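You operate a simulated robot arm through the tools that you are given. There is no shell and no other tool. Be economical: measure what you need, move in short steps, check, and stop when the job is done.

Carry out the task below with a simulated two-armed robot. There is one attempt and no reset: what you move stays moved.

Task
Take the checked cloth from the table side facing the window and lay it out flat on the hall end of the long worktop.

The check looks at the end state, three seconds after you hand in, the way a careful person would. Anything else that was tipped, shoved, dropped, spilled or broken makes it a failure. Flat cloth is picked up by pressing the open fingertips on it (5 to 10 N) and closing them slowly along it; thin cloth reads only 2 to 8 mm in the jaws.

Robot
Two 7-joint arms with two-finger parallel grippers on one trunk, on a base that drives. Base frame: it is fixed to the floor where the robot stands at the start and does not move with it; the origin is under the middle of the robot, x ahead of it, y to its left, z up; the surface under the hand at the start is at about z = 760. Lengths are in mm, angles in degrees, forces in N, time in s.
The left shoulder is at the start at [50, 158, 1033], the right one opposite. With the tool pointing down near the work surface each hand reaches from about 240 to 660 mm from the robot's upright axis, wherever it stands, measured 20 degrees to its own side. Places, roughly: hall end of the long worktop [2500, -600, 900]. Payload 3.91 kg a hand.
Tool frame (each hand has its own): the origin (TCP) lies between the finger pads and is the grasp point; the fingertips stand 30 mm ahead of it; z points along the fingers, y is the line along which they close. The gripper opens to 110 mm. The fingers are 20 mm wide and 10 mm thick; the gripper's body (48 by 112 mm) begins 55 mm behind the TCP.
Orientation is told as [roll, pitch, yaw] about the base's x, y, z axes, in that order, counted from this pose: with the fingers straight down and closing along the base's y, the tool's x points along the base's -x, its y along +y and its z along -z.

Tools
- The arms move only by the tool arm_command. It takes "left_rows", "right_rows" or both (then of equal length, played together; a hand with none holds still); each is a list of rows, each an object (a shift or turn left out is 0, a gripper value left out holds the last) with "xyz": the shift along the base's x, y, z in mm, a list of three; "angular": the turn, a rotation vector about the base's x, y, z in degrees, a list of three; "jaw": the opening in per cent of the stroke, from 0 (shut) to 100 (fully open). In form: [{"xyz": [tx, ty, tz], "angular": [rx, ry, rz], "jaw": jaw}, ...]. A call has 1 to 10 rows; each row shifts and turns the commanded pose from where the row before left it. Each row takes 0.2 s and may step no farther than 50 mm and 8.6 degrees from the row before; otherwise, or with a gripper value out of range, the whole call is refused. Where a pose cannot be reached the arm comes as near as it can. A force on the tool above 40 N (or 10 N above the force at the start of the call, whichever is more), or a blocked arm, ends the call early, and 0.2 s more pass. The fingers move at their own pace (about 153 mm/s each) and stop on an object; they squeeze with about 29 N. The grip force told is the motor's: it shows also when the fingers shut on nothing. Time passes only in rows, and 0.2 s behind the last, so rows that do not move let the fingers close. The reply holds the time, the measured pose of the TCP, the force on the tool along the base axes, the opening and the grip force, in the units named above and with some noise, with the torque about the TCP (base axes, N m) and any sound that the robot's microphone picked up.
- Cameras (640 x 400 px; columns grow to the right, rows downward): "scene" is now at [127.7, -7, 1167.3]; the picture's right is [-0.05, -1.00, 0.00], its down [-0.60, 0.03, -0.80] and it looks along [0.80, -0.04, -0.60] (base axes); focal length 248 px, centre (320, 200). "left" rides on the left gripper at [73, -17, -103] in its tool frame; the picture's right is [0.23, 0.97, 0.00], its down [-0.76, 0.18, -0.62] and it looks along [-0.61, 0.14, 0.78] (tool axes); focal length 222 px, centre (320, 200). "right" rides on the right gripper at [72, 17, -103] in its tool frame; the picture's right is [-0.23, 0.97, 0.00], its down [-0.76, -0.18, -0.62] and it looks along [-0.61, -0.14, 0.78] (tool axes); focal length 222 px, centre (320, 200). There is no depth. A picture from a camera that has moved, and an enlarged one, comes with that camera's place and axes in the base frame and with its lens.
- get_image(camera): a new picture of that camera. The clock stands still meanwhile.
- move_column(by): slides the trunk up (or, below 0, down) by that many mm; the arms and the scene camera ride with it, the base frame stays. It gives what a move gives, with no picture.
- steer(legs): drives the robot by 1 to 6 legs, each [ahead, turn to the left] in mm and degrees, along the robot's own axes; the way and the turn of a leg run together, so that a leg with both is an arc; at most 1500 mm and 180 degrees a leg. The arms and the cameras ride along, it lands a little off, and it stops where it bumps. It gives what a move gives.
- turn_head(pan, tilt): turns the head with the scene camera to pan (to the left, within 80 degrees either way) and tilt (down, from -29 to 69), counted from straight ahead of the robot. It gives what a move gives.
- zoom(camera, box): a new picture of the part [left, top, right, bottom] of that camera's present view, enlarged. The clock stands still meanwhile.
- hand_in(): hands the job in; it is judged then, once.

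Go step by step. Nothing tells you exact positions but the pictures and the camera data: compare them with the known pose of the tool, close in by small moves and look again before you grip or let go. The budget is 120 turns and 92 pictures, counting those below and the enlarged ones. Unless the task says otherwise, let go and move clear before handing in, and close with one line.

The tools are called after "Emit:" as name(argument=value, ...) on one line, values as JSON. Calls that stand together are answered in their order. arm_command: Moves the arms, as the interface text tells. Its arguments: {"type":"object","properties":{"left_rows":{"type":"array","items":{"type":"object","properties":{"xyz":{"type":"array","items":{"type":"number"}},"angular":{"type":"array","items":{"type":"number"}},"jaw":{"type":"number"}}}},"right_rows":{"type":"array","items":{"type":"object","properties":{"xyz":{"type":"array","items":{"type":"number"}},"angular":{"type":"array","items":{"type":"number"}},"jaw":{"type":"number"}}}}},"required":[]} The other tools are called the same way: move_column (by) slides the trunk up or down; steer (legs) drives the base; turn_head (pan, tilt) turns the head that bears the scene camera; get_image (camera) takes a picture; zoom (camera, box) takes an enlarged picture of a part of a camera's view; hand_in () hands the job in.

At the start:

```text
clock: 0.0
left_tool_pos: [457.6, 209.3, 978.9]
left_ee_rot: [0.0, 0.0, 0.1]
left_contact_force: [-0.1, 0.7, 0.1]
left_torque: [0.03, 0.03, 0.03]
left_finger_gap: 110.0
left_grip_force: 0.1
right_tool_pos: [443.1, -189.7, 902.4]
right_ee_rot: [0.0, 0.0, 0.1]
right_contact_force: [0.2, 0.7, 0.2]
right_torque: [-0.01, 0.02, -0.02]
right_finger_gap: 110.1
right_grip_force: 0.1
trunk travel left (down, up): [-275.0, 207.0]
robot x, y, heading: [-2.2, 0.8, -0.2]
head pan, tilt: [-2.8, 36.7]
```

scene: 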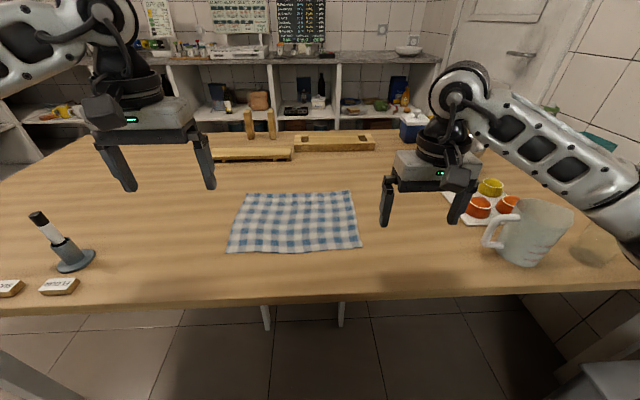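
right: 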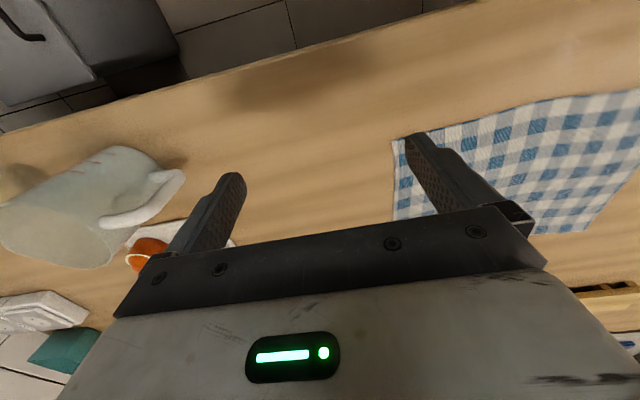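
left: 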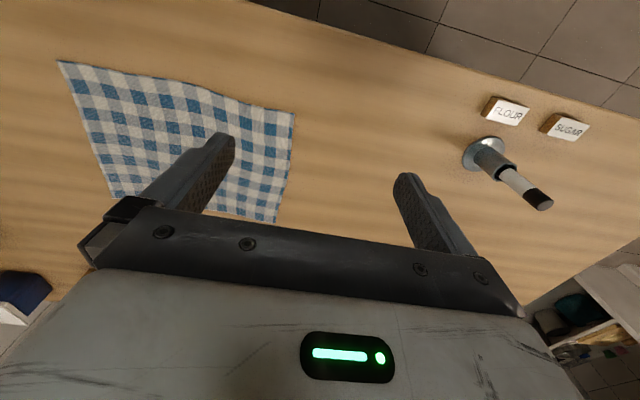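

The checked cloth lies flat in front of me, at about x 495–712, y −118–173. I'll look around for the worktop, the route and any other cloths before touching anything.

Emit:
turn_head(pan=-55, tilt=20)

Emit:
get_image(camera="scene")

Emit:
turn_head(pan=60, tilt=20)

Emit:
get_image(camera="scene")

Emit:
turn_head(pan=0, tilt=10)

Emit:
get_image(camera="scene")

Emit:
zoom(camera="scene", box=[260, 60, 500, 210])

```text
clock: 1.2
left_tool_pos: [456.5, 209.3, 978.3]
left_ee_rot: [0.0, 0.0, 0.0]
left_contact_force: [-0.5, 0.2, 0.3]
left_torque: [-0.03, 0.01, -0.02]
left_finger_gap: 109.9
left_grip_force: 0.1
right_tool_pos: [442.8, -190.8, 902.4]
right_ee_rot: [0.1, 0.0, 0.0]
right_contact_force: [0.8, 0.0, -0.7]
right_torque: [-0.01, 0.0, 0.03]
right_finger_gap: 110.1
right_grip_force: 0.0
trunk travel left (down, up): [-275.0, 207.0]
robot x, y, heading: [-1.3, -1.8, -0.3]
head pan, tilt: [-55.0, 20.0]
```

```text
88 pictures are left
camera scene: at [94.2, -79.0, 1193.7], right [-0.82, -0.57, 0.0], down [-0.2, 0.28, -0.94], along [0.54, -0.77, -0.34], focal length 248 px, centre (320, 200)
```

scene: 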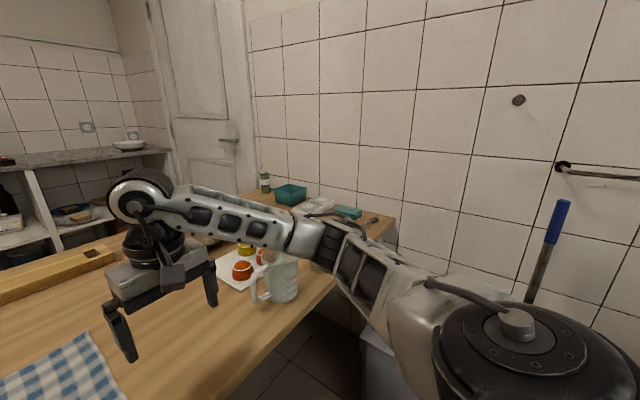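

```text
clock: 3.1
left_tool_pos: [458.4, 208.4, 978.7]
left_ee_rot: [-0.1, 0.0, 0.0]
left_contact_force: [0.7, 0.0, 0.0]
left_torque: [-0.01, 0.05, -0.01]
left_finger_gap: 110.2
left_grip_force: 0.1
right_tool_pos: [441.8, -188.8, 902.8]
right_ee_rot: [0.0, 0.0, 0.0]
right_contact_force: [0.3, -0.1, 0.2]
right_torque: [0.02, -0.01, 0.03]
right_finger_gap: 110.1
right_grip_force: 0.1
trunk travel left (down, up): [-275.0, 207.0]
robot x, y, heading: [-1.3, -0.5, -0.2]
head pan, tilt: [60.0, 20.0]
```

```text
87 pictures are left
camera scene: at [87.3, 77.8, 1193.7], right [0.87, -0.5, 0.0], down [-0.17, -0.3, -0.94], along [0.47, 0.81, -0.34], focal length 248 px, centre (320, 200)
```

scene: 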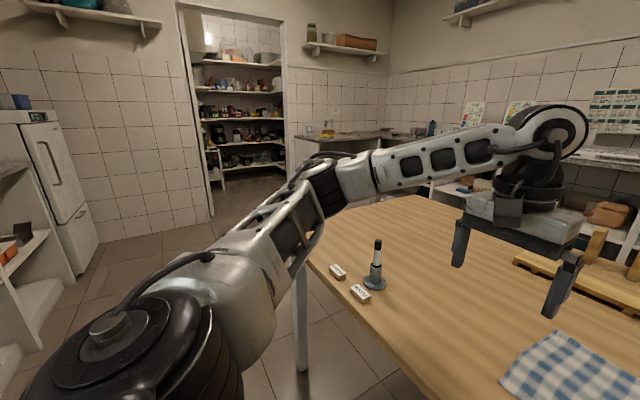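

```text
clock: 4.5
left_tool_pos: [457.9, 209.6, 978.5]
left_ee_rot: [0.0, 0.0, 0.1]
left_contact_force: [-0.6, -0.1, 0.1]
left_torque: [-0.02, 0.02, 0.0]
left_finger_gap: 110.0
left_grip_force: 0.0
right_tool_pos: [442.9, -190.2, 902.0]
right_ee_rot: [-0.1, 0.0, 0.0]
right_contact_force: [-0.4, 0.7, 0.0]
right_torque: [-0.01, 0.02, 0.01]
right_finger_gap: 110.0
right_grip_force: 0.0
trunk travel left (down, up): [-275.0, 207.0]
robot x, y, heading: [-3.2, -0.2, 0.3]
head pan, tilt: [0.0, 10.0]
```

```text
86 pictures are left
camera scene: at [133.7, -2.7, 1210.0], right [0.0, -1.0, 0.0], down [-0.17, 0.0, -0.98], along [0.98, 0.0, -0.17], focal length 248 px, centre (320, 200)
```

scene: 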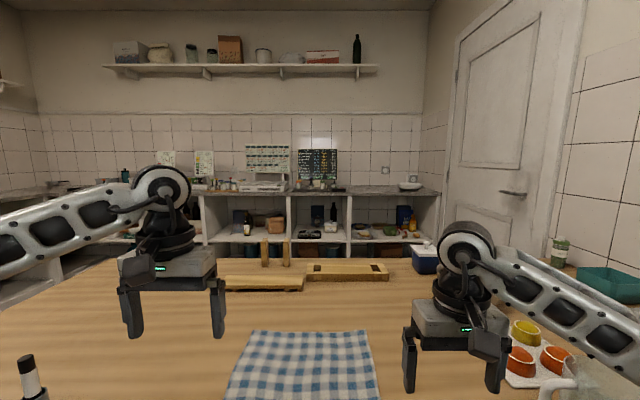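

```text
2.67 times, centred on (380, 135) of scene
camera zoom: at [133.7, -2.7, 1210.0], right [0.0, -1.0, 0.0], down [-0.17, 0.0, -0.98], along [0.98, 0.0, -0.17], focal length 662 px, centre (160, 373)
```

zoom: 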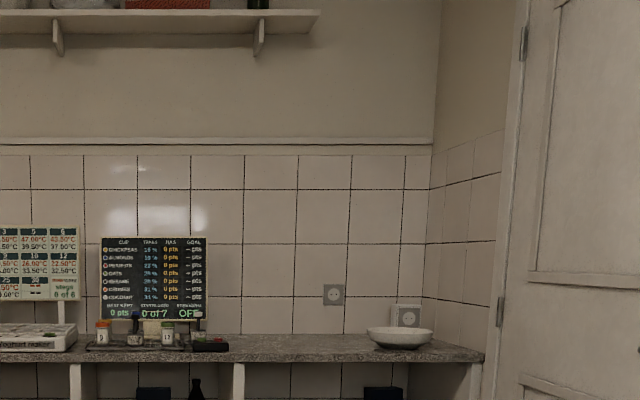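

The hall end is the right end of the far counter, with a bowl at roughly y −850 and clear space left of it. The table meets the wall on the right, so the route goes around its left side. First I'll yaw both hands so they close along x, over the near corners of the cloth.

Emit:
arm_command(left_rows=[{"xyz": [6, -6, -8], "angular": [0, 0, -8.5]}, {"xyz": [6, -6, -8], "angular": [0, 0, -8.5]}, {"xyz": [6, -6, -8], "angular": [0, 0, -8.5]}, {"xyz": [6, -6, -8], "angular": [0, 0, -8.5]}, {"xyz": [6, -6, -8], "angular": [0, 0, -8.5]}, {"xyz": [6, -6, -8], "angular": [0, 0, -8.5]}, {"xyz": [6, -6, -8], "angular": [0, 0, -8.5]}, {"xyz": [6, -6, -8], "angular": [0, 0, -8.5]}, {"xyz": [6, -6, -8], "angular": [0, 0, -8.5]}, {"xyz": [6, -6, -8], "angular": [0, 0, -8.5]}], right_rows=[{"xyz": [7, 9, 0], "angular": [0, 0, 8.5]}, {"xyz": [7, 9, 0], "angular": [0, 0, 8.5]}, {"xyz": [7, 9, 0], "angular": [0, 0, 8.5]}, {"xyz": [7, 9, 0], "angular": [0, 0, 8.5]}, {"xyz": [7, 9, 0], "angular": [0, 0, 8.5]}, {"xyz": [7, 9, 0], "angular": [0, 0, 8.5]}, {"xyz": [7, 9, 0], "angular": [0, 0, 8.5]}, {"xyz": [7, 9, 0], "angular": [0, 0, 8.5]}, {"xyz": [7, 9, 0], "angular": [0, 0, 8.5]}, {"xyz": [7, 9, 0], "angular": [0, 0, 8.5]}])

Emit:
arm_command(left_rows=[{"xyz": [0, 0, 0], "angular": [0, 0, -5], "jaw": 42}], right_rows=[{"xyz": [0, 0, 0], "angular": [0, 0, 5], "jaw": 42}])

Emit:
turn_head(pan=0, tilt=45)

Emit:
get_image(camera="scene")

Emit:
get_image(camera="left")

Emit:
get_image(camera="right")

```text
clock: 6.7
left_tool_pos: [484.6, 175.5, 935.3]
left_ee_rot: [-0.1, 0.0, -44.9]
left_contact_force: [-0.4, -0.1, 0.6]
left_torque: [0.01, 0.0, -0.01]
left_finger_gap: 109.9
left_grip_force: 0.2
left hand out of reach, approached as far as the arm can: row 6, 7, 8, 9, 10
right_tool_pos: [474.8, -135.0, 902.5]
right_ee_rot: [0.0, 0.0, 51.0]
right_contact_force: [-0.4, 0.2, 0.1]
right_torque: [0.02, 0.02, 0.02]
right_finger_gap: 110.0
right_grip_force: 0.0
right hand out of reach, approached as far as the arm can: row 6, 7, 8, 9, 10
trunk travel left (down, up): [-275.0, 207.0]
robot x, y, heading: [-1.9, -1.1, -0.1]
head pan, tilt: [0.0, 10.0]
```

```text
clock: 7.0
left_tool_pos: [486.1, 175.0, 936.0]
left_ee_rot: [-0.1, 0.0, -44.8]
left_contact_force: [-0.2, -0.1, -0.6]
left_torque: [-0.03, 0.02, -0.01]
left_finger_gap: 46.4
left_grip_force: 0.1
left hand out of reach, approached as far as the arm can: row 1
right_tool_pos: [476.1, -133.3, 902.5]
right_ee_rot: [0.0, 0.1, 51.0]
right_contact_force: [-0.3, -0.2, 0.4]
right_torque: [0.0, -0.02, 0.01]
right_finger_gap: 46.1
right_grip_force: 0.1
right hand out of reach, approached as far as the arm can: row 1
trunk travel left (down, up): [-275.0, 207.0]
robot x, y, heading: [1.1, -3.1, -0.5]
head pan, tilt: [0.0, 10.0]
```

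```text
clock: 8.1
left_tool_pos: [485.7, 176.2, 935.3]
left_ee_rot: [-0.1, 0.0, -44.9]
left_contact_force: [-0.4, 0.5, 0.2]
left_torque: [-0.03, -0.01, 0.0]
left_finger_gap: 46.1
left_grip_force: 0.1
right_tool_pos: [474.4, -134.9, 903.5]
right_ee_rot: [-0.1, 0.0, 51.1]
right_contact_force: [-0.3, -0.4, 0.3]
right_torque: [0.07, -0.02, 0.03]
right_finger_gap: 46.3
right_grip_force: 0.1
trunk travel left (down, up): [-275.0, 207.0]
robot x, y, heading: [-2.0, -0.3, 0.1]
head pan, tilt: [0.0, 45.0]
```

```text
84 pictures are left
camera scene: at [122.0, -2.8, 1155.1], right [0.0, -1.0, 0.0], down [-0.71, 0.0, -0.71], along [0.71, 0.0, -0.71], focal length 248 px, centre (320, 200)
```

scene: 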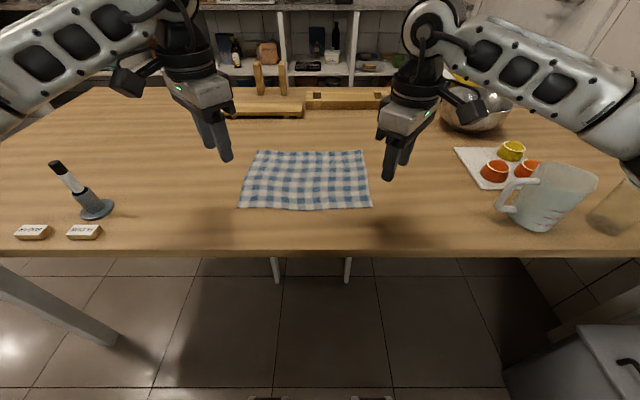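

```text
83 pictures are left
camera left: at [422.7, 214.6, 1039.1], right [0.53, 0.85, 0.0], down [0.67, -0.41, 0.62], along [0.53, -0.33, -0.78], focal length 222 px, centre (320, 200)
```

left: 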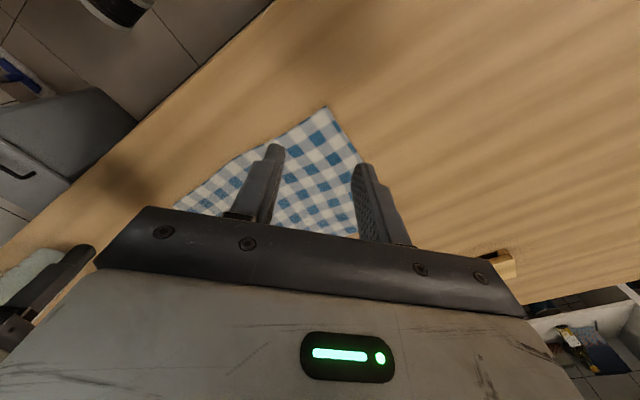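

```text
82 pictures are left
camera right: at [417.6, -181.0, 1007.6], right [-0.61, 0.79, 0.0], down [0.62, 0.48, 0.62], along [0.49, 0.38, -0.78], focal length 222 px, centre (320, 200)
```

right: 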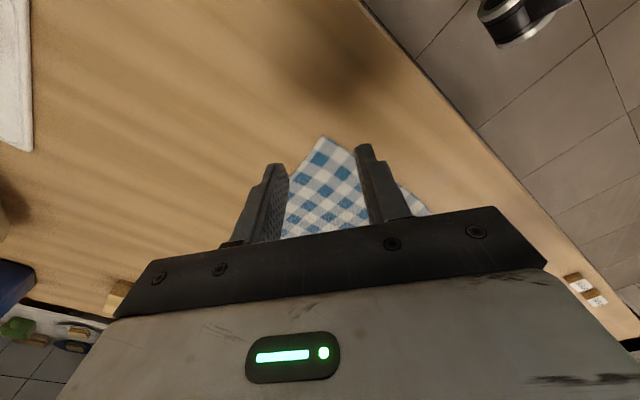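

The wrists stop at about 45–50° in that sense, so I'll try the opposite yaw for each hand.

Emit:
arm_command(left_rows=[{"angular": [0, 0, 8.5]}, {"angular": [0, 0, 8.5]}, {"angular": [0, 0, 8.5]}, {"angular": [0, 0, 8.5]}, {"angular": [0, 0, 8.5]}, {"angular": [0, 0, 8.5]}, {"angular": [0, 0, 8.5]}, {"angular": [0, 0, 8.5]}, {"angular": [0, 0, 8.5]}, {"angular": [0, 0, 8.5]}], right_rows=[{"angular": [0, 0, -8.5]}, {"angular": [0, 0, -8.5]}, {"angular": [0, 0, -8.5]}, {"angular": [0, 0, -8.5]}, {"angular": [0, 0, -8.5]}, {"angular": [0, 0, -8.5]}, {"angular": [0, 0, -8.5]}, {"angular": [0, 0, -8.5]}, {"angular": [0, 0, -8.5]}, {"angular": [0, 0, -8.5]}])

Emit:
arm_command(left_rows=[{"angular": [0, 0, 8.5]}, {"angular": [0, 0, 8.5]}, {"angular": [0, 0, 8.5]}, {"angular": [0, 0, 8.5]}, {"angular": [0, 0, 8.5]}, {"angular": [0, 0, 8.5]}], right_rows=[{"angular": [0, 0, -8.5]}, {"angular": [0, 0, -8.5]}, {"angular": [0, 0, -8.5]}, {"angular": [0, 0, -8.5]}, {"angular": [0, 0, -8.5]}, {"angular": [0, 0, -8.5]}])

```text
clock: 10.3
left_tool_pos: [486.4, 175.2, 935.1]
left_ee_rot: [-0.1, -0.1, 40.3]
left_contact_force: [-1.1, 0.3, 0.3]
left_torque: [0.0, 0.02, -0.02]
left_finger_gap: 46.2
left_grip_force: 0.1
right_tool_pos: [474.5, -133.5, 902.8]
right_ee_rot: [0.0, 0.0, -34.2]
right_contact_force: [-0.2, 0.3, -0.4]
right_torque: [0.0, 0.0, -0.01]
right_finger_gap: 46.3
right_grip_force: 0.0
trunk travel left (down, up): [-275.0, 207.0]
robot x, y, heading: [4.4, 2.4, 0.3]
head pan, tilt: [0.0, 45.0]
```

```text
clock: 11.7
left_tool_pos: [486.9, 175.4, 936.2]
left_ee_rot: [-0.2, 0.0, 91.2]
left_contact_force: [-0.6, 0.9, 0.6]
left_torque: [0.0, 0.01, 0.0]
left_finger_gap: 46.4
left_grip_force: 0.0
right_tool_pos: [476.1, -133.5, 903.6]
right_ee_rot: [-0.1, -0.1, -85.1]
right_contact_force: [0.1, 0.1, -0.4]
right_torque: [-0.01, 0.0, 0.02]
right_finger_gap: 46.3
right_grip_force: 0.0
trunk travel left (down, up): [-275.0, 207.0]
robot x, y, heading: [1.0, -1.5, 0.2]
head pan, tilt: [0.0, 45.0]
```

Both wrists reach ±90° that way. Next I'll place the hands above the near corners and check.

Emit:
arm_command(left_rows=[{"xyz": [24, -12, -45], "angular": [0, 0, -1.2]}, {"xyz": [24, -12, -45]}], right_rows=[{"xyz": [30, 20, -30], "angular": [0, 0, -4.9]}, {"xyz": [30, 20, -30]}])

Emit:
get_image(camera="scene")

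Emit:
get_image(camera="left")

Emit:
get_image(camera="right")

```text
refused: row 1 steps farther than a row can; nothing moved
```

```text
81 pictures are left
camera scene: at [122.0, -2.8, 1155.0], right [0.0, -1.0, 0.0], down [-0.71, 0.0, -0.71], along [0.71, 0.0, -0.71], focal length 248 px, centre (320, 200)
```

scene: 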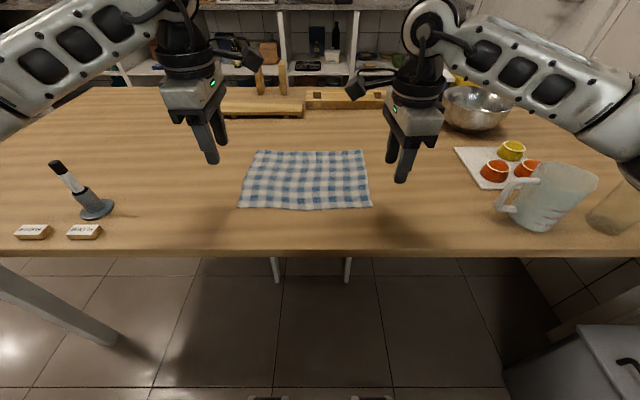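

```text
80 pictures are left
camera left: at [504.9, 103.7, 1038.9], right [-0.97, -0.25, 0.0], down [-0.2, 0.76, 0.62], along [-0.15, 0.6, -0.78], focal length 222 px, centre (320, 200)
```

left: 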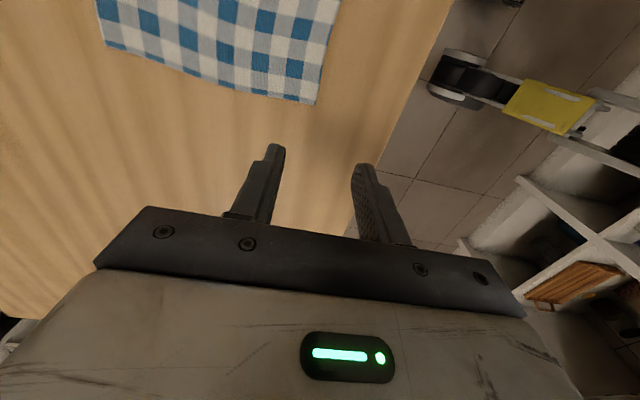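

```text
79 pictures are left
camera right: at [486.8, -61.5, 1007.8], right [0.99, -0.14, 0.0], down [-0.11, -0.77, 0.62], along [-0.09, -0.62, -0.78], focal length 222 px, centre (320, 200)
```

right: 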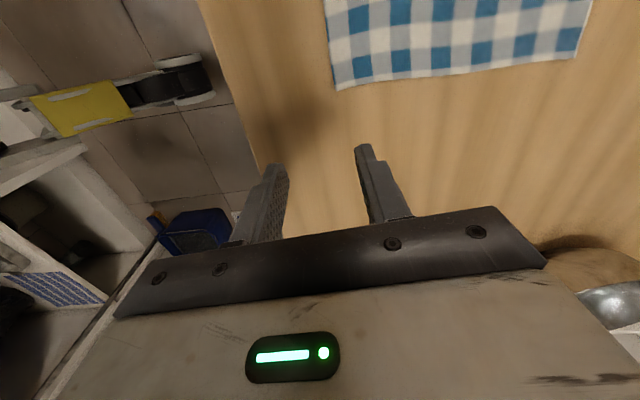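

Both hand cameras confirm the near corners at about (492,175) and (496,−118). I'll move above them.

Emit:
arm_command(left_rows=[{"xyz": [16, -8, -32], "angular": [0, 0, -1.2]}, {"xyz": [16, -8, -32]}, {"xyz": [16, -8, -31]}], right_rows=[{"xyz": [20, 13, -21], "angular": [0, 0, -4.9]}, {"xyz": [20, 13, -21]}, {"xyz": [20, 13, -21]}])

Emit:
get_image(camera="scene")

Emit:
get_image(camera="left")

```text
clock: 12.5
left_tool_pos: [534.3, 152.0, 839.5]
left_ee_rot: [-0.1, -0.1, 89.9]
left_contact_force: [0.2, 0.2, 0.3]
left_torque: [0.03, -0.01, -0.01]
left_finger_gap: 46.1
left_grip_force: 0.1
right_tool_pos: [534.7, -95.1, 839.6]
right_ee_rot: [0.0, -0.1, -90.0]
right_contact_force: [0.5, -0.2, -0.7]
right_torque: [-0.03, -0.03, -0.04]
right_finger_gap: 46.1
right_grip_force: 0.1
trunk travel left (down, up): [-275.0, 207.0]
robot x, y, heading: [0.6, 0.8, -0.1]
head pan, tilt: [0.0, 45.0]
```

```text
78 pictures are left
camera scene: at [122.2, -2.7, 1155.0], right [0.0, -1.0, 0.0], down [-0.71, 0.0, -0.71], along [0.71, 0.0, -0.71], focal length 248 px, centre (320, 200)
```

scene: 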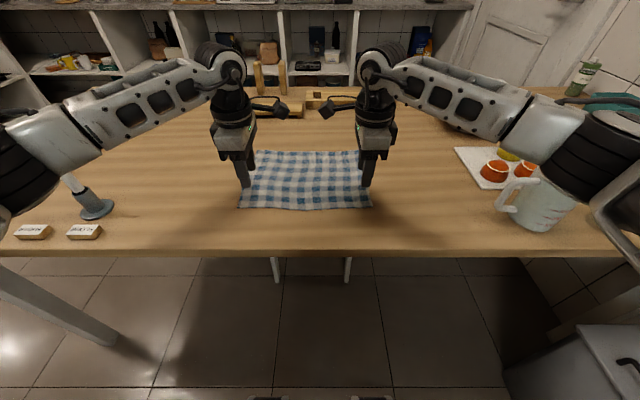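

```text
77 pictures are left
camera left: at [552.0, 79.5, 942.7], right [-0.97, -0.23, 0.0], down [-0.18, 0.76, 0.62], along [-0.14, 0.61, -0.78], focal length 222 px, centre (320, 200)
```

left: 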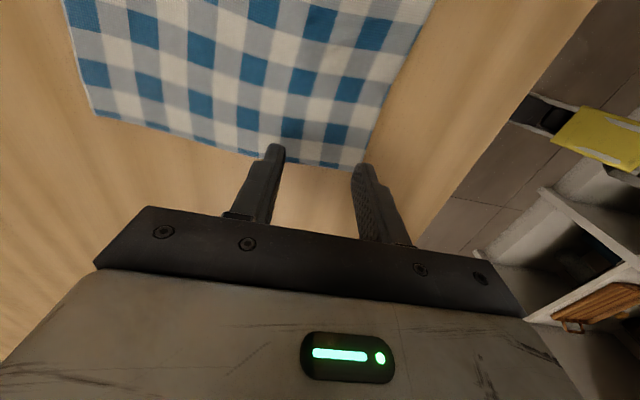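

Alignment is good, so I'll lower close to contact.

Emit:
arm_command(left_rows=[{"xyz": [0, 0, -22]}, {"xyz": [0, 0, -20]}, {"xyz": [0, 0, -4]}], right_rows=[{"xyz": [0, 0, -22]}, {"xyz": [0, 0, -20]}, {"xyz": [0, 0, -4]}])

Emit:
arm_command(left_rows=[{"xyz": [0, 0, -2]}, {"xyz": [0, 0, 0]}], right_rows=[{"xyz": [0, 0, -2]}, {"xyz": [0, 0, 0]}])

```text
clock: 13.3
left_tool_pos: [532.7, 152.3, 794.2]
left_ee_rot: [-0.1, -0.1, 90.0]
left_contact_force: [0.7, 0.2, -0.2]
left_torque: [0.03, 0.01, 0.02]
left_finger_gap: 46.2
left_grip_force: 0.1
right_tool_pos: [535.0, -95.3, 794.6]
right_ee_rot: [0.0, 0.1, -89.9]
right_contact_force: [0.9, 0.1, -0.3]
right_torque: [0.01, -0.01, -0.01]
right_finger_gap: 46.0
right_grip_force: 0.1
trunk travel left (down, up): [-275.0, 207.0]
robot x, y, heading: [2.0, -0.2, 0.1]
head pan, tilt: [0.0, 45.0]
```

```text
clock: 13.9
left_tool_pos: [534.1, 151.1, 792.0]
left_ee_rot: [-0.1, -0.1, 90.0]
left_contact_force: [-0.4, -0.4, 0.1]
left_torque: [0.04, 0.01, -0.02]
left_finger_gap: 46.2
left_grip_force: 0.0
right_tool_pos: [535.4, -95.6, 791.7]
right_ee_rot: [-0.1, 0.1, -90.0]
right_contact_force: [0.2, 0.2, 0.7]
right_torque: [-0.01, 0.01, 0.01]
right_finger_gap: 46.1
right_grip_force: 0.1
trunk travel left (down, up): [-275.0, 207.0]
robot x, y, heading: [1.0, -2.0, -0.1]
head pan, tilt: [0.0, 45.0]
```

Emit:
arm_command(left_rows=[{"xyz": [0, 0, -1]}, {"xyz": [0, 0, 0]}], right_rows=[{"xyz": [0, 0, -1]}, {"xyz": [0, 0, 0]}])

Emit:
arm_command(left_rows=[{"xyz": [0, 0, -1]}, {"xyz": [0, 0, 0]}], right_rows=[{"xyz": [0, 0, -1]}, {"xyz": [0, 0, 0]}])

```text
clock: 14.5
left_tool_pos: [533.7, 152.1, 791.7]
left_ee_rot: [-0.1, 0.0, 89.8]
left_contact_force: [-0.4, 0.1, 0.3]
left_torque: [-0.03, 0.03, -0.03]
left_finger_gap: 46.1
left_grip_force: 0.1
right_tool_pos: [535.2, -95.8, 791.7]
right_ee_rot: [0.0, 0.0, -89.9]
right_contact_force: [0.8, -0.2, 1.0]
right_torque: [-0.02, 0.01, -0.01]
right_finger_gap: 46.2
right_grip_force: 0.0
trunk travel left (down, up): [-275.0, 207.0]
robot x, y, heading: [-0.3, 0.6, 0.1]
head pan, tilt: [0.0, 45.0]
```

```text
clock: 15.1
left_tool_pos: [534.0, 152.0, 790.8]
left_ee_rot: [-0.2, 0.0, 89.9]
left_contact_force: [-0.1, -0.5, 6.1]
left_torque: [-0.01, 0.16, -0.01]
left_finger_gap: 46.1
left_grip_force: 0.0
right_tool_pos: [536.4, -96.7, 791.0]
right_ee_rot: [0.0, -0.1, -89.9]
right_contact_force: [1.1, -1.5, 4.6]
right_torque: [-0.09, 0.07, -0.01]
right_finger_gap: 46.1
right_grip_force: 0.0
trunk travel left (down, up): [-275.0, 207.0]
robot x, y, heading: [1.5, -0.3, -0.2]
head pan, tilt: [0.0, 45.0]
```

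Contact is in range at about 6 N and 5 N. I'll close slowly.

Emit:
arm_command(left_rows=[{"xyz": [0, 0, 0], "jaw": 38}, {"jaw": 34}, {"jaw": 30}, {"jaw": 26}, {"jaw": 22}, {"jaw": 18}, {"jaw": 14}, {"jaw": 10}, {"jaw": 6}, {"jaw": 3}], right_rows=[{"xyz": [0, 0, -0.4], "jaw": 38}, {"jaw": 34}, {"jaw": 30}, {"jaw": 26}, {"jaw": 22}, {"jaw": 18}, {"jaw": 14}, {"jaw": 10}, {"jaw": 6}, {"jaw": 3}])

Emit:
arm_command(left_rows=[{"jaw": 0}, {"jaw": 0}, {"jaw": 0}], right_rows=[{"jaw": 0}, {"jaw": 0}, {"jaw": 0}])

Emit:
get_image(camera="left")

Emit:
get_image(camera="right")

```text
clock: 17.3
left_tool_pos: [533.1, 152.1, 792.2]
left_ee_rot: [-0.2, -0.1, 89.8]
left_contact_force: [0.7, 0.8, 5.3]
left_torque: [-0.02, 0.03, 0.0]
left_finger_gap: 4.0
left_grip_force: 0.6
right_tool_pos: [535.5, -94.9, 791.7]
right_ee_rot: [0.1, -0.1, -90.0]
right_contact_force: [-0.2, 1.0, 12.6]
right_torque: [-0.01, 0.1, 0.01]
right_finger_gap: 4.4
right_grip_force: 1.3
trunk travel left (down, up): [-275.0, 207.0]
robot x, y, heading: [1.3, -2.5, -0.1]
head pan, tilt: [0.0, 45.0]
```

```text
clock: 18.1
left_tool_pos: [534.1, 151.6, 791.4]
left_ee_rot: [-0.3, 0.0, 89.9]
left_contact_force: [-0.7, -1.1, 5.2]
left_torque: [-0.06, 0.05, -0.01]
left_finger_gap: 2.1
left_grip_force: 28.7
right_tool_pos: [534.1, -94.7, 791.9]
right_ee_rot: [0.1, 0.1, -89.9]
right_contact_force: [-0.6, 0.4, 15.0]
right_torque: [-0.04, 0.07, 0.0]
right_finger_gap: 3.1
right_grip_force: 28.7
trunk travel left (down, up): [-275.0, 207.0]
robot x, y, heading: [0.6, 1.5, -0.0]
head pan, tilt: [0.0, 45.0]
```

```text
76 pictures are left
camera left: at [549.9, 79.3, 894.6], right [-0.97, -0.23, 0.0], down [-0.18, 0.76, 0.62], along [-0.14, 0.61, -0.78], focal length 222 px, centre (320, 200)
```

left: 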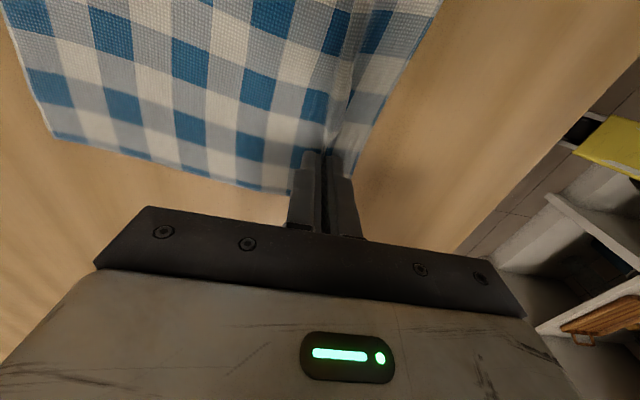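

```text
75 pictures are left
camera right: at [551.9, -23.3, 895.7], right [0.97, -0.23, 0.0], down [-0.18, -0.76, 0.62], along [-0.14, -0.61, -0.78], focal length 222 px, centre (320, 200)
```

right: 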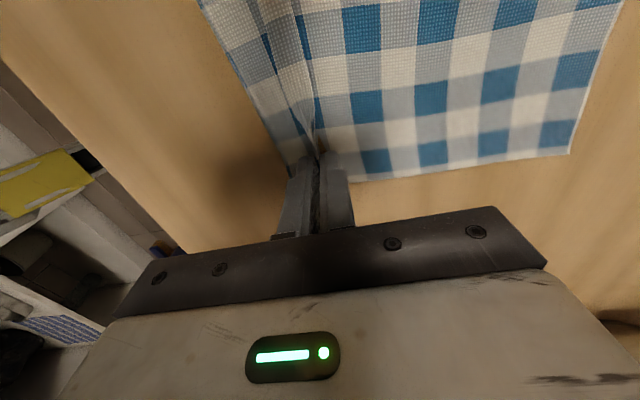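

Both hands hold a fold running parallel to the near edge. I'll lift gently, moving toward the robot, and check.

Emit:
arm_command(left_rows=[{"xyz": [0, 0, 15]}, {"xyz": [0, 0, 25]}, {"xyz": [0, 0, 30]}, {"xyz": [0, 0, 30]}], right_rows=[{"xyz": [0, 0, 15]}, {"xyz": [0, 0, 25]}, {"xyz": [0, 0, 30]}, {"xyz": [0, 0, 30]}])

Emit:
get_image(camera="scene")

```text
clock: 19.1
left_tool_pos: [534.2, 152.6, 891.8]
left_ee_rot: [-0.1, 0.0, 89.9]
left_contact_force: [0.7, -0.4, -0.2]
left_torque: [0.03, 0.0, -0.01]
left_finger_gap: 2.1
left_grip_force: 28.8
right_tool_pos: [535.2, -94.6, 889.8]
right_ee_rot: [0.1, 0.1, -90.0]
right_contact_force: [0.3, 1.2, -0.8]
right_torque: [0.01, -0.02, 0.01]
right_finger_gap: 3.1
right_grip_force: 28.9
trunk travel left (down, up): [-275.0, 207.0]
robot x, y, heading: [2.0, -1.2, -0.2]
head pan, tilt: [0.0, 45.0]
```

```text
74 pictures are left
camera scene: at [121.8, -2.8, 1155.0], right [0.0, -1.0, 0.0], down [-0.71, 0.0, -0.71], along [0.71, 0.0, -0.71], focal length 248 px, centre (320, 200)
```

scene: 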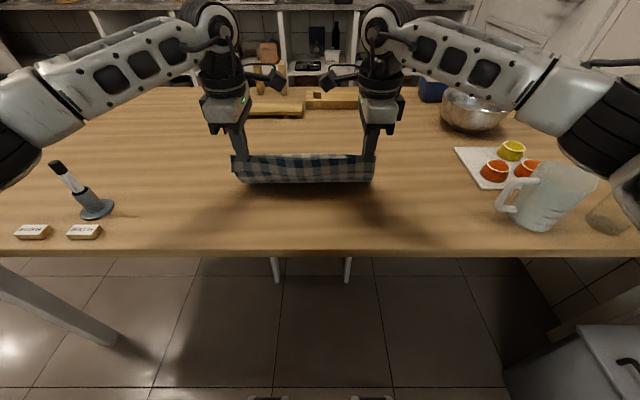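

Both corners hold. I'll raise the trunk, lift further and pull the hands in for the drive.

Emit:
move_column(by=205)

Emit:
arm_command(left_rows=[{"xyz": [-15, 0, 20]}, {"xyz": [-25, 0, 20]}, {"xyz": [-25, 0, 20]}, {"xyz": [-25, 0, 0]}, {"xyz": [-15, 0, 0]}], right_rows=[{"xyz": [-15, 0, 20]}, {"xyz": [-25, 0, 20]}, {"xyz": [-25, 0, 20]}, {"xyz": [-25, 0, 0]}, {"xyz": [-15, 0, 0]}])

Emit:
turn_head(pan=60, tilt=25)

Emit:
get_image(camera="scene")

```text
clock: 21.3
left_tool_pos: [533.9, 152.3, 1095.8]
left_ee_rot: [-0.1, 0.1, 89.9]
left_contact_force: [0.4, -0.1, -0.9]
left_torque: [-0.05, 0.0, 0.01]
left_finger_gap: 2.3
left_grip_force: 29.7
right_tool_pos: [534.6, -95.0, 1094.0]
right_ee_rot: [0.0, -0.1, -89.8]
right_contact_force: [-0.1, 2.0, 1.0]
right_torque: [0.01, 0.01, 0.0]
right_finger_gap: 3.0
right_grip_force: 28.7
trunk travel left (down, up): [-480.0, 2.0]
robot x, y, heading: [1.4, 0.8, -0.2]
head pan, tilt: [0.0, 45.0]
```

```text
clock: 22.5
left_tool_pos: [429.1, 152.7, 1157.4]
left_ee_rot: [-0.2, 0.0, 90.0]
left_contact_force: [0.8, -1.2, -0.1]
left_torque: [-0.02, -0.01, 0.06]
left_finger_gap: 2.1
left_grip_force: 28.6
right_tool_pos: [429.7, -95.5, 1154.0]
right_ee_rot: [0.1, 0.0, -90.0]
right_contact_force: [0.3, 1.4, -0.1]
right_torque: [0.02, 0.01, 0.0]
right_finger_gap: 3.0
right_grip_force: 29.0
trunk travel left (down, up): [-480.0, 2.0]
robot x, y, heading: [-2.0, -0.0, 0.1]
head pan, tilt: [0.0, 45.0]
```

```text
clock: 23.8
left_tool_pos: [429.9, 152.4, 1157.4]
left_ee_rot: [-0.1, 0.0, 90.0]
left_contact_force: [1.0, -1.4, 0.0]
left_torque: [0.0, 0.0, 0.03]
left_finger_gap: 2.2
left_grip_force: 29.4
right_tool_pos: [430.4, -95.7, 1154.6]
right_ee_rot: [0.0, 0.0, -89.9]
right_contact_force: [0.1, 0.1, 0.2]
right_torque: [0.01, 0.03, -0.02]
right_finger_gap: 3.0
right_grip_force: 28.7
trunk travel left (down, up): [-480.0, 2.0]
robot x, y, heading: [2.2, 2.0, -0.2]
head pan, tilt: [60.0, 25.0]
```

```text
73 pictures are left
camera scene: at [86.9, 76.9, 1390.6], right [0.87, -0.5, 0.0], down [-0.21, -0.37, -0.91], along [0.45, 0.78, -0.42], focal length 248 px, centre (320, 200)
```

scene: 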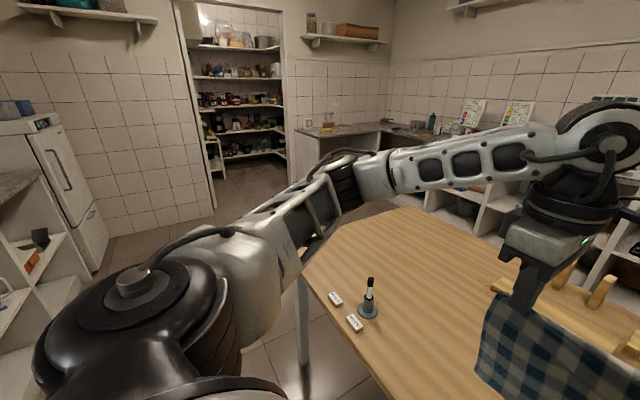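

I'm holding the cloth clear and the left side looks open. I'll back off, turn left and drive along the table, checking as I go.

Emit:
steer(legs=[[-150, 0], [0, 90]])

Emit:
turn_head(pan=0, tilt=30)

Emit:
get_image(camera="scene")

```text
clock: 29.0
left_tool_pos: [-311.3, 426.0, 1155.9]
left_ee_rot: [0.0, 0.0, -178.9]
left_contact_force: [0.7, 0.2, 0.6]
left_torque: [0.02, 0.0, -0.04]
left_finger_gap: 2.0
left_grip_force: 28.8
right_tool_pos: [-64.1, 432.2, 1155.0]
right_ee_rot: [0.0, 0.0, 1.2]
right_contact_force: [-1.0, 1.0, 0.3]
right_torque: [0.0, 0.04, -0.03]
right_finger_gap: 2.8
right_grip_force: 29.1
trunk travel left (down, up): [-480.0, 2.0]
robot x, y, heading: [-153.1, 5.2, 91.1]
head pan, tilt: [60.0, 25.0]
```

```text
clock: 30.3
left_tool_pos: [-312.2, 426.4, 1155.5]
left_ee_rot: [-0.2, 0.0, -179.0]
left_contact_force: [0.9, 0.0, 0.4]
left_torque: [0.03, -0.03, 0.0]
left_finger_gap: 2.1
left_grip_force: 29.4
right_tool_pos: [-63.5, 433.3, 1153.8]
right_ee_rot: [0.0, 0.0, 1.2]
right_contact_force: [-0.4, 0.7, 0.5]
right_torque: [0.04, 0.05, -0.02]
right_finger_gap: 2.9
right_grip_force: 29.3
trunk travel left (down, up): [-480.0, 2.0]
robot x, y, heading: [-150.0, 0.4, 91.1]
head pan, tilt: [0.0, 30.0]
```

```text
72 pictures are left
camera scene: at [-152.5, 127.7, 1382.7], right [1.0, 0.02, 0.0], down [0.01, -0.5, -0.87], along [-0.02, 0.87, -0.5], focal length 248 px, centre (320, 200)
```

scene: 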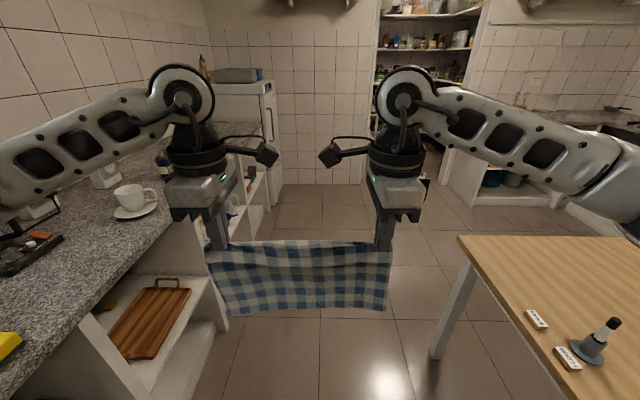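

The path along the table is clear, and the table corner is at about (385,920). I'll drive ahead, then turn to face +x.

Emit:
steer(legs=[[1450, -1], [0, -90]])

Emit:
get_image(camera="scene")

```text
clock: 41.4
left_tool_pos: [266.7, 1614.7, 1156.0]
left_ee_rot: [0.0, -0.1, 89.5]
left_contact_force: [-0.2, -0.5, -1.0]
left_torque: [-0.02, -0.02, 0.04]
left_finger_gap: 2.1
left_grip_force: 28.9
right_tool_pos: [265.3, 1365.5, 1154.2]
right_ee_rot: [0.0, -0.1, -90.3]
right_contact_force: [-0.2, 0.6, -0.4]
right_torque: [0.05, -0.01, 0.01]
right_finger_gap: 3.0
right_grip_force: 28.8
trunk travel left (down, up): [-480.0, 2.0]
robot x, y, heading: [-167.6, 1466.2, -0.6]
head pan, tilt: [0.0, 30.0]
```

```text
71 pictures are left
camera scene: at [-33.9, 1461.7, 1382.6], right [-0.01, -1.0, 0.0], down [-0.5, 0.0, -0.87], along [0.87, -0.01, -0.5], focal length 248 px, centre (320, 200)
```

scene: 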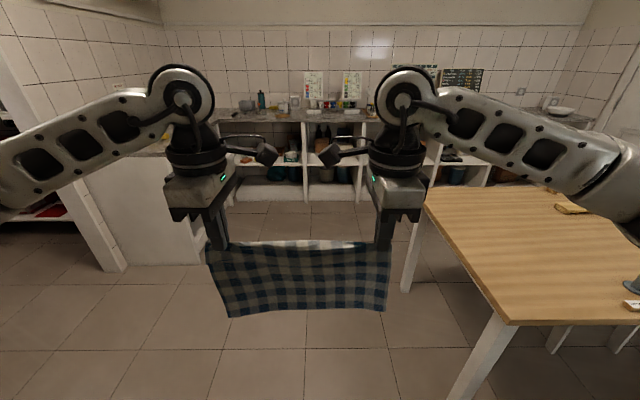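

The aisle is about 1400 mm wide and I'm well placed in it. I'll go ahead to x≈1680 and turn right.

Emit:
steer(legs=[[1000, 0.6], [840, 0], [0, -90]])

Emit:
get_image(camera="scene")

```text
clock: 54.5
left_tool_pos: [1826.8, 1036.6, 1156.3]
left_ee_rot: [-0.1, 0.0, 0.4]
left_contact_force: [-0.8, 0.4, -0.7]
left_torque: [-0.01, 0.03, 0.06]
left_finger_gap: 2.3
left_grip_force: 29.0
right_tool_pos: [1577.2, 1033.4, 1154.7]
right_ee_rot: [0.0, -0.1, -179.4]
right_contact_force: [1.0, 0.6, -0.3]
right_torque: [0.02, -0.05, 0.08]
right_finger_gap: 3.0
right_grip_force: 29.1
trunk travel left (down, up): [-480.0, 2.0]
robot x, y, heading: [1671.6, 1467.6, -89.7]
head pan, tilt: [0.0, 30.0]
```

```text
70 pictures are left
camera scene: at [1671.0, 1331.4, 1382.6], right [-1.0, -0.01, 0.0], down [0.0, 0.5, -0.87], along [0.01, -0.87, -0.5], focal length 248 px, centre (320, 200)
```

scene: 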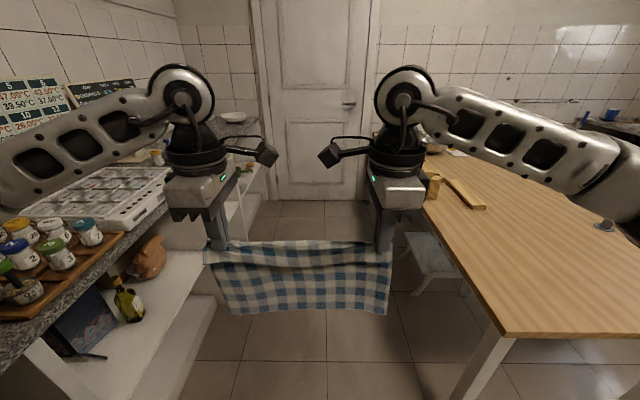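

The aisle runs x≈1150–2230 with the hall door at y≈−1076. I'll drive along it most of the way and look.

Emit:
steer(legs=[[1000, 0], [600, 0]])

Emit:
turn_head(pan=50, tilt=30)

Emit:
get_image(camera="scene")

```text
clock: 62.6
left_tool_pos: [1831.3, -557.0, 1155.4]
left_ee_rot: [-0.2, 0.0, 0.0]
left_contact_force: [-1.1, -0.7, -0.4]
left_torque: [0.0, 0.03, 0.04]
left_finger_gap: 2.2
left_grip_force: 29.1
right_tool_pos: [1582.6, -558.9, 1154.5]
right_ee_rot: [0.0, 0.0, -179.8]
right_contact_force: [0.7, -0.3, 0.3]
right_torque: [-0.02, -0.04, 0.04]
right_finger_gap: 2.9
right_grip_force: 28.9
trunk travel left (down, up): [-480.0, 2.0]
robot x, y, heading: [1680.2, -125.9, -89.8]
head pan, tilt: [0.0, 30.0]
```

```text
clock: 63.8
left_tool_pos: [1832.8, -557.0, 1157.9]
left_ee_rot: [-0.1, 0.1, 0.0]
left_contact_force: [-1.6, 0.1, -0.2]
left_torque: [-0.07, 0.03, 0.04]
left_finger_gap: 1.9
left_grip_force: 28.9
right_tool_pos: [1584.2, -558.1, 1153.4]
right_ee_rot: [0.0, 0.0, -179.7]
right_contact_force: [1.0, 0.0, -0.2]
right_torque: [-0.01, -0.04, 0.06]
right_finger_gap: 2.8
right_grip_force: 28.7
trunk travel left (down, up): [-480.0, 2.0]
robot x, y, heading: [1680.2, -129.3, -89.9]
head pan, tilt: [50.0, 30.0]
```

```text
69 pictures are left
camera scene: at [1748.5, -228.5, 1382.6], right [-0.64, -0.77, 0.0], down [-0.38, 0.32, -0.87], along [0.66, -0.56, -0.5], focal length 248 px, centre (320, 200)
```

scene: 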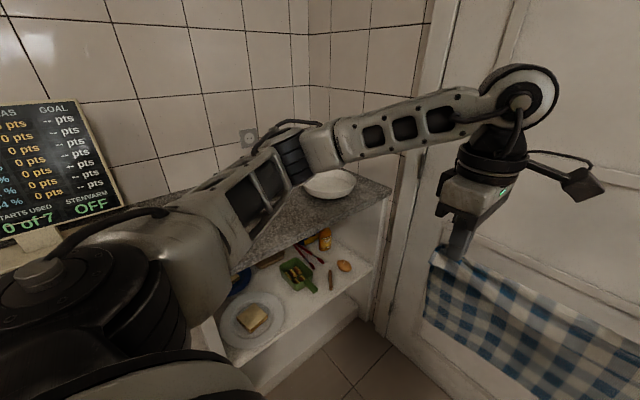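

The bowl sits at about (2390,−810) and the counter front edge is at x≈2250. I'll lay the cloth at y≈−380 to −665, clear of the bowl: move up a little, then turn to face the counter.

Emit:
steer(legs=[[310, 0], [0, 90]])

Emit:
turn_head(pan=0, tilt=40)

Emit:
get_image(camera="scene")

```text
clock: 69.7
left_tool_pos: [2108.0, -278.9, 1156.5]
left_ee_rot: [-0.1, 0.0, 90.3]
left_contact_force: [-0.3, -1.0, 0.1]
left_torque: [-0.05, 0.01, -0.03]
left_finger_gap: 2.1
left_grip_force: 29.4
right_tool_pos: [2109.9, -528.2, 1154.9]
right_ee_rot: [0.0, 0.0, -89.4]
right_contact_force: [0.5, 1.3, 0.2]
right_torque: [0.05, 0.0, -0.02]
right_finger_gap: 2.4
right_grip_force: 28.6
trunk travel left (down, up): [-480.0, 2.0]
robot x, y, heading: [1679.6, -436.3, 0.5]
head pan, tilt: [50.0, 30.0]
```

```text
clock: 70.9
left_tool_pos: [2108.0, -280.0, 1156.1]
left_ee_rot: [-0.1, 0.0, 90.4]
left_contact_force: [0.5, -1.3, -0.7]
left_torque: [-0.06, -0.02, -0.04]
left_finger_gap: 2.1
left_grip_force: 28.7
right_tool_pos: [2111.9, -528.0, 1154.2]
right_ee_rot: [0.0, 0.0, -89.4]
right_contact_force: [0.2, 1.3, -0.3]
right_torque: [0.01, 0.01, -0.02]
right_finger_gap: 3.0
right_grip_force: 29.5
trunk travel left (down, up): [-480.0, 2.0]
robot x, y, heading: [1681.7, -436.1, 0.7]
head pan, tilt: [0.0, 40.0]
```

```text
68 pictures are left
camera scene: at [1805.4, -438.1, 1367.3], right [0.01, -1.0, 0.0], down [-0.64, -0.01, -0.77], along [0.77, 0.01, -0.64], focal length 248 px, centre (320, 200)
```

scene: 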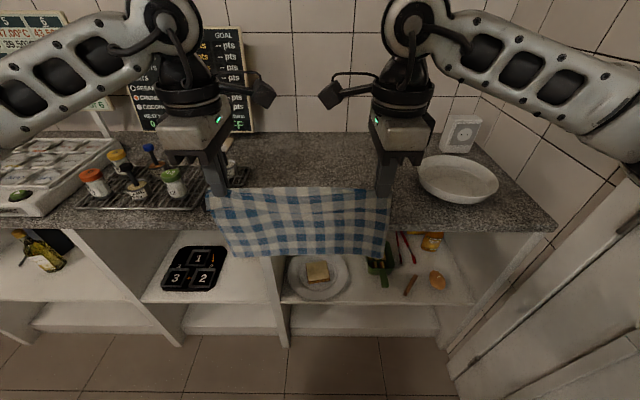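

The free strip on the worktop is y≈−210 to −720. I'll move 155 mm closer and shift the hands right by about 117 mm.

Emit:
steer(legs=[[155, -0.6]])

Emit:
arm_command(left_rows=[{"xyz": [0, -30, 0]}, {"xyz": [0, -30, 0]}, {"xyz": [0, -30, 0]}, {"xyz": [0, -27, 0]}], right_rows=[{"xyz": [0, -30, 0]}, {"xyz": [0, -30, 0]}, {"xyz": [0, -30, 0]}, {"xyz": [0, -27, 0]}])

Emit:
get_image(camera="scene")

```text
clock: 72.3
left_tool_pos: [2265.3, -284.3, 1154.3]
left_ee_rot: [-0.1, 0.0, 89.7]
left_contact_force: [0.9, -0.3, 0.3]
left_torque: [-0.03, 0.02, 0.01]
left_finger_gap: 2.2
left_grip_force: 28.9
right_tool_pos: [2266.1, -532.1, 1154.1]
right_ee_rot: [0.0, 0.0, -90.0]
right_contact_force: [-0.1, 0.9, 0.3]
right_torque: [0.03, 0.04, -0.04]
right_finger_gap: 2.7
right_grip_force: 28.8
trunk travel left (down, up): [-480.0, 2.0]
robot x, y, heading: [1832.8, -432.9, -0.1]
head pan, tilt: [0.0, 40.0]
```

```text
clock: 73.3
left_tool_pos: [2264.1, -401.7, 1156.3]
left_ee_rot: [0.0, 0.0, 89.8]
left_contact_force: [0.1, -0.8, -0.4]
left_torque: [-0.03, -0.02, 0.0]
left_finger_gap: 2.0
left_grip_force: 29.2
right_tool_pos: [2264.9, -651.2, 1154.7]
right_ee_rot: [0.0, 0.1, -89.9]
right_contact_force: [-0.2, 1.2, -1.5]
right_torque: [0.06, 0.03, -0.06]
right_finger_gap: 2.6
right_grip_force: 28.4
trunk travel left (down, up): [-480.0, 2.0]
robot x, y, heading: [1834.2, -437.5, -0.2]
head pan, tilt: [0.0, 40.0]
```

```text
67 pictures are left
camera scene: at [1960.0, -439.9, 1367.3], right [0.0, -1.0, 0.0], down [-0.64, 0.0, -0.77], along [0.77, 0.0, -0.64], focal length 248 px, centre (320, 200)
```

scene: 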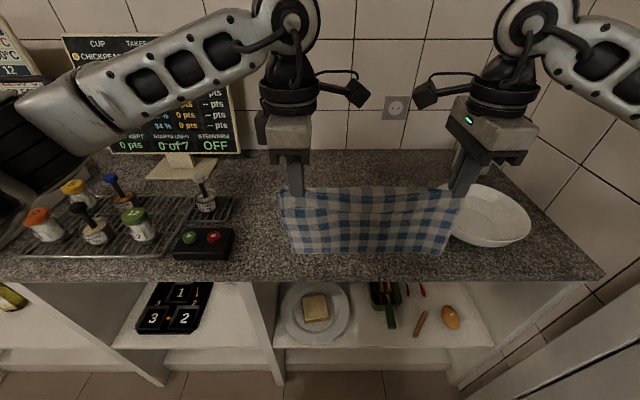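

The cloth hangs well and is placed left of the bowl. I'll move the hands forward and a touch left, then lower until the bottom edge nears the worktop.

Emit:
arm_command(left_rows=[{"xyz": [30, 5, 0]}, {"xyz": [35, 5, 0]}, {"xyz": [35, 5, 0]}, {"xyz": [35, 0, 0]}, {"xyz": [35, 0, 0]}, {"xyz": [30, 0, 0]}, {"xyz": [0, 0, 0]}], right_rows=[{"xyz": [30, 5, 0]}, {"xyz": [35, 5, 0]}, {"xyz": [35, 5, 0]}, {"xyz": [35, 0, 0]}, {"xyz": [35, 0, 0]}, {"xyz": [30, 0, 0]}, {"xyz": [0, 0, 0]}])

Emit:
get_image(camera="scene")

Emit:
get_image(camera="right")

```text
clock: 74.9
left_tool_pos: [2439.6, -378.4, 1151.0]
left_ee_rot: [-0.1, 0.1, 89.6]
left_contact_force: [0.0, -11.5, 0.1]
left_torque: [-0.27, -0.01, -0.03]
left_finger_gap: 1.9
left_grip_force: 29.7
left hand out of reach, approached as far as the arm can: row 6
right_tool_pos: [2456.8, -634.8, 1152.8]
right_ee_rot: [0.1, 0.2, -89.8]
right_contact_force: [-0.6, 9.9, 0.1]
right_torque: [0.31, 0.01, -0.04]
right_finger_gap: 2.9
right_grip_force: 28.5
right hand out of reach, approached as far as the arm can: row 6
trunk travel left (down, up): [-480.0, 2.0]
robot x, y, heading: [1835.4, -437.7, -0.0]
head pan, tilt: [0.0, 40.0]
```

```text
66 pictures are left
camera scene: at [1959.9, -440.3, 1367.3], right [0.0, -1.0, 0.0], down [-0.64, 0.0, -0.77], along [0.77, 0.0, -0.64], focal length 248 px, centre (320, 200)
```

scene: 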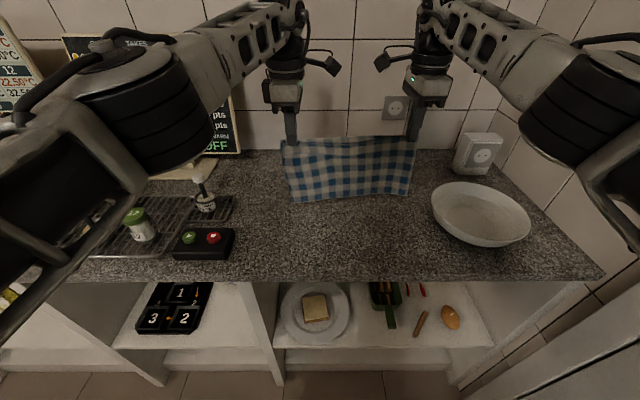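

```text
65 pictures are left
camera right: at [2473.4, -563.1, 1258.9], right [0.97, -0.22, 0.0], down [-0.17, -0.76, 0.62], along [-0.14, -0.6, -0.78], focal length 222 px, centre (320, 200)
```

right: 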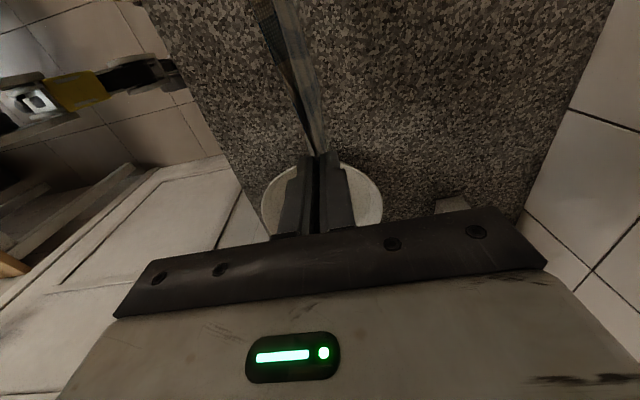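

The hands hit their reach limit and put tension on the cloth. I'll ease them back and drive 35 mm closer instead.

Emit:
arm_command(left_rows=[{"xyz": [-5, -4, 0]}, {"xyz": [-5, -4, 0]}, {"xyz": [0, 0, 0]}], right_rows=[{"xyz": [-13, 0, 0]}, {"xyz": [-14, 0, 0]}, {"xyz": [0, 0, 0]}])

Emit:
steer(legs=[[40, 0]])

Emit:
get_image(camera="scene")

```text
clock: 75.7
left_tool_pos: [2429.0, -383.6, 1150.4]
left_ee_rot: [-0.1, -0.1, 89.8]
left_contact_force: [0.4, -5.0, -0.1]
left_torque: [-0.15, -0.01, 0.0]
left_finger_gap: 2.1
left_grip_force: 29.1
right_tool_pos: [2430.5, -637.0, 1154.4]
right_ee_rot: [0.0, 0.0, -90.2]
right_contact_force: [-0.6, 5.3, -0.7]
right_torque: [0.15, 0.01, -0.05]
right_finger_gap: 2.8
right_grip_force: 29.0
trunk travel left (down, up): [-480.0, 2.0]
robot x, y, heading: [1836.6, -434.8, -0.3]
head pan, tilt: [0.0, 40.0]
```

```text
clock: 76.6
left_tool_pos: [2469.6, -383.7, 1149.8]
left_ee_rot: [0.0, 0.0, 89.7]
left_contact_force: [1.3, -4.3, -1.1]
left_torque: [-0.11, 0.0, -0.01]
left_finger_gap: 1.9
left_grip_force: 29.1
right_tool_pos: [2469.2, -635.3, 1152.7]
right_ee_rot: [0.0, 0.0, -90.0]
right_contact_force: [0.1, 4.2, -0.6]
right_torque: [0.1, 0.0, -0.02]
right_finger_gap: 2.7
right_grip_force: 29.3
trunk travel left (down, up): [-480.0, 2.0]
robot x, y, heading: [1876.0, -434.0, 0.0]
head pan, tilt: [0.0, 40.0]
```

```text
64 pictures are left
camera scene: at [2001.3, -439.0, 1367.1], right [0.0, -1.0, 0.0], down [-0.64, 0.0, -0.77], along [0.77, 0.0, -0.64], focal length 248 px, centre (320, 200)
```

scene: 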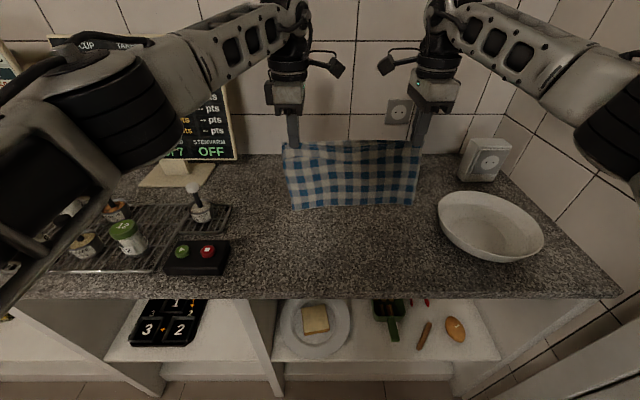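

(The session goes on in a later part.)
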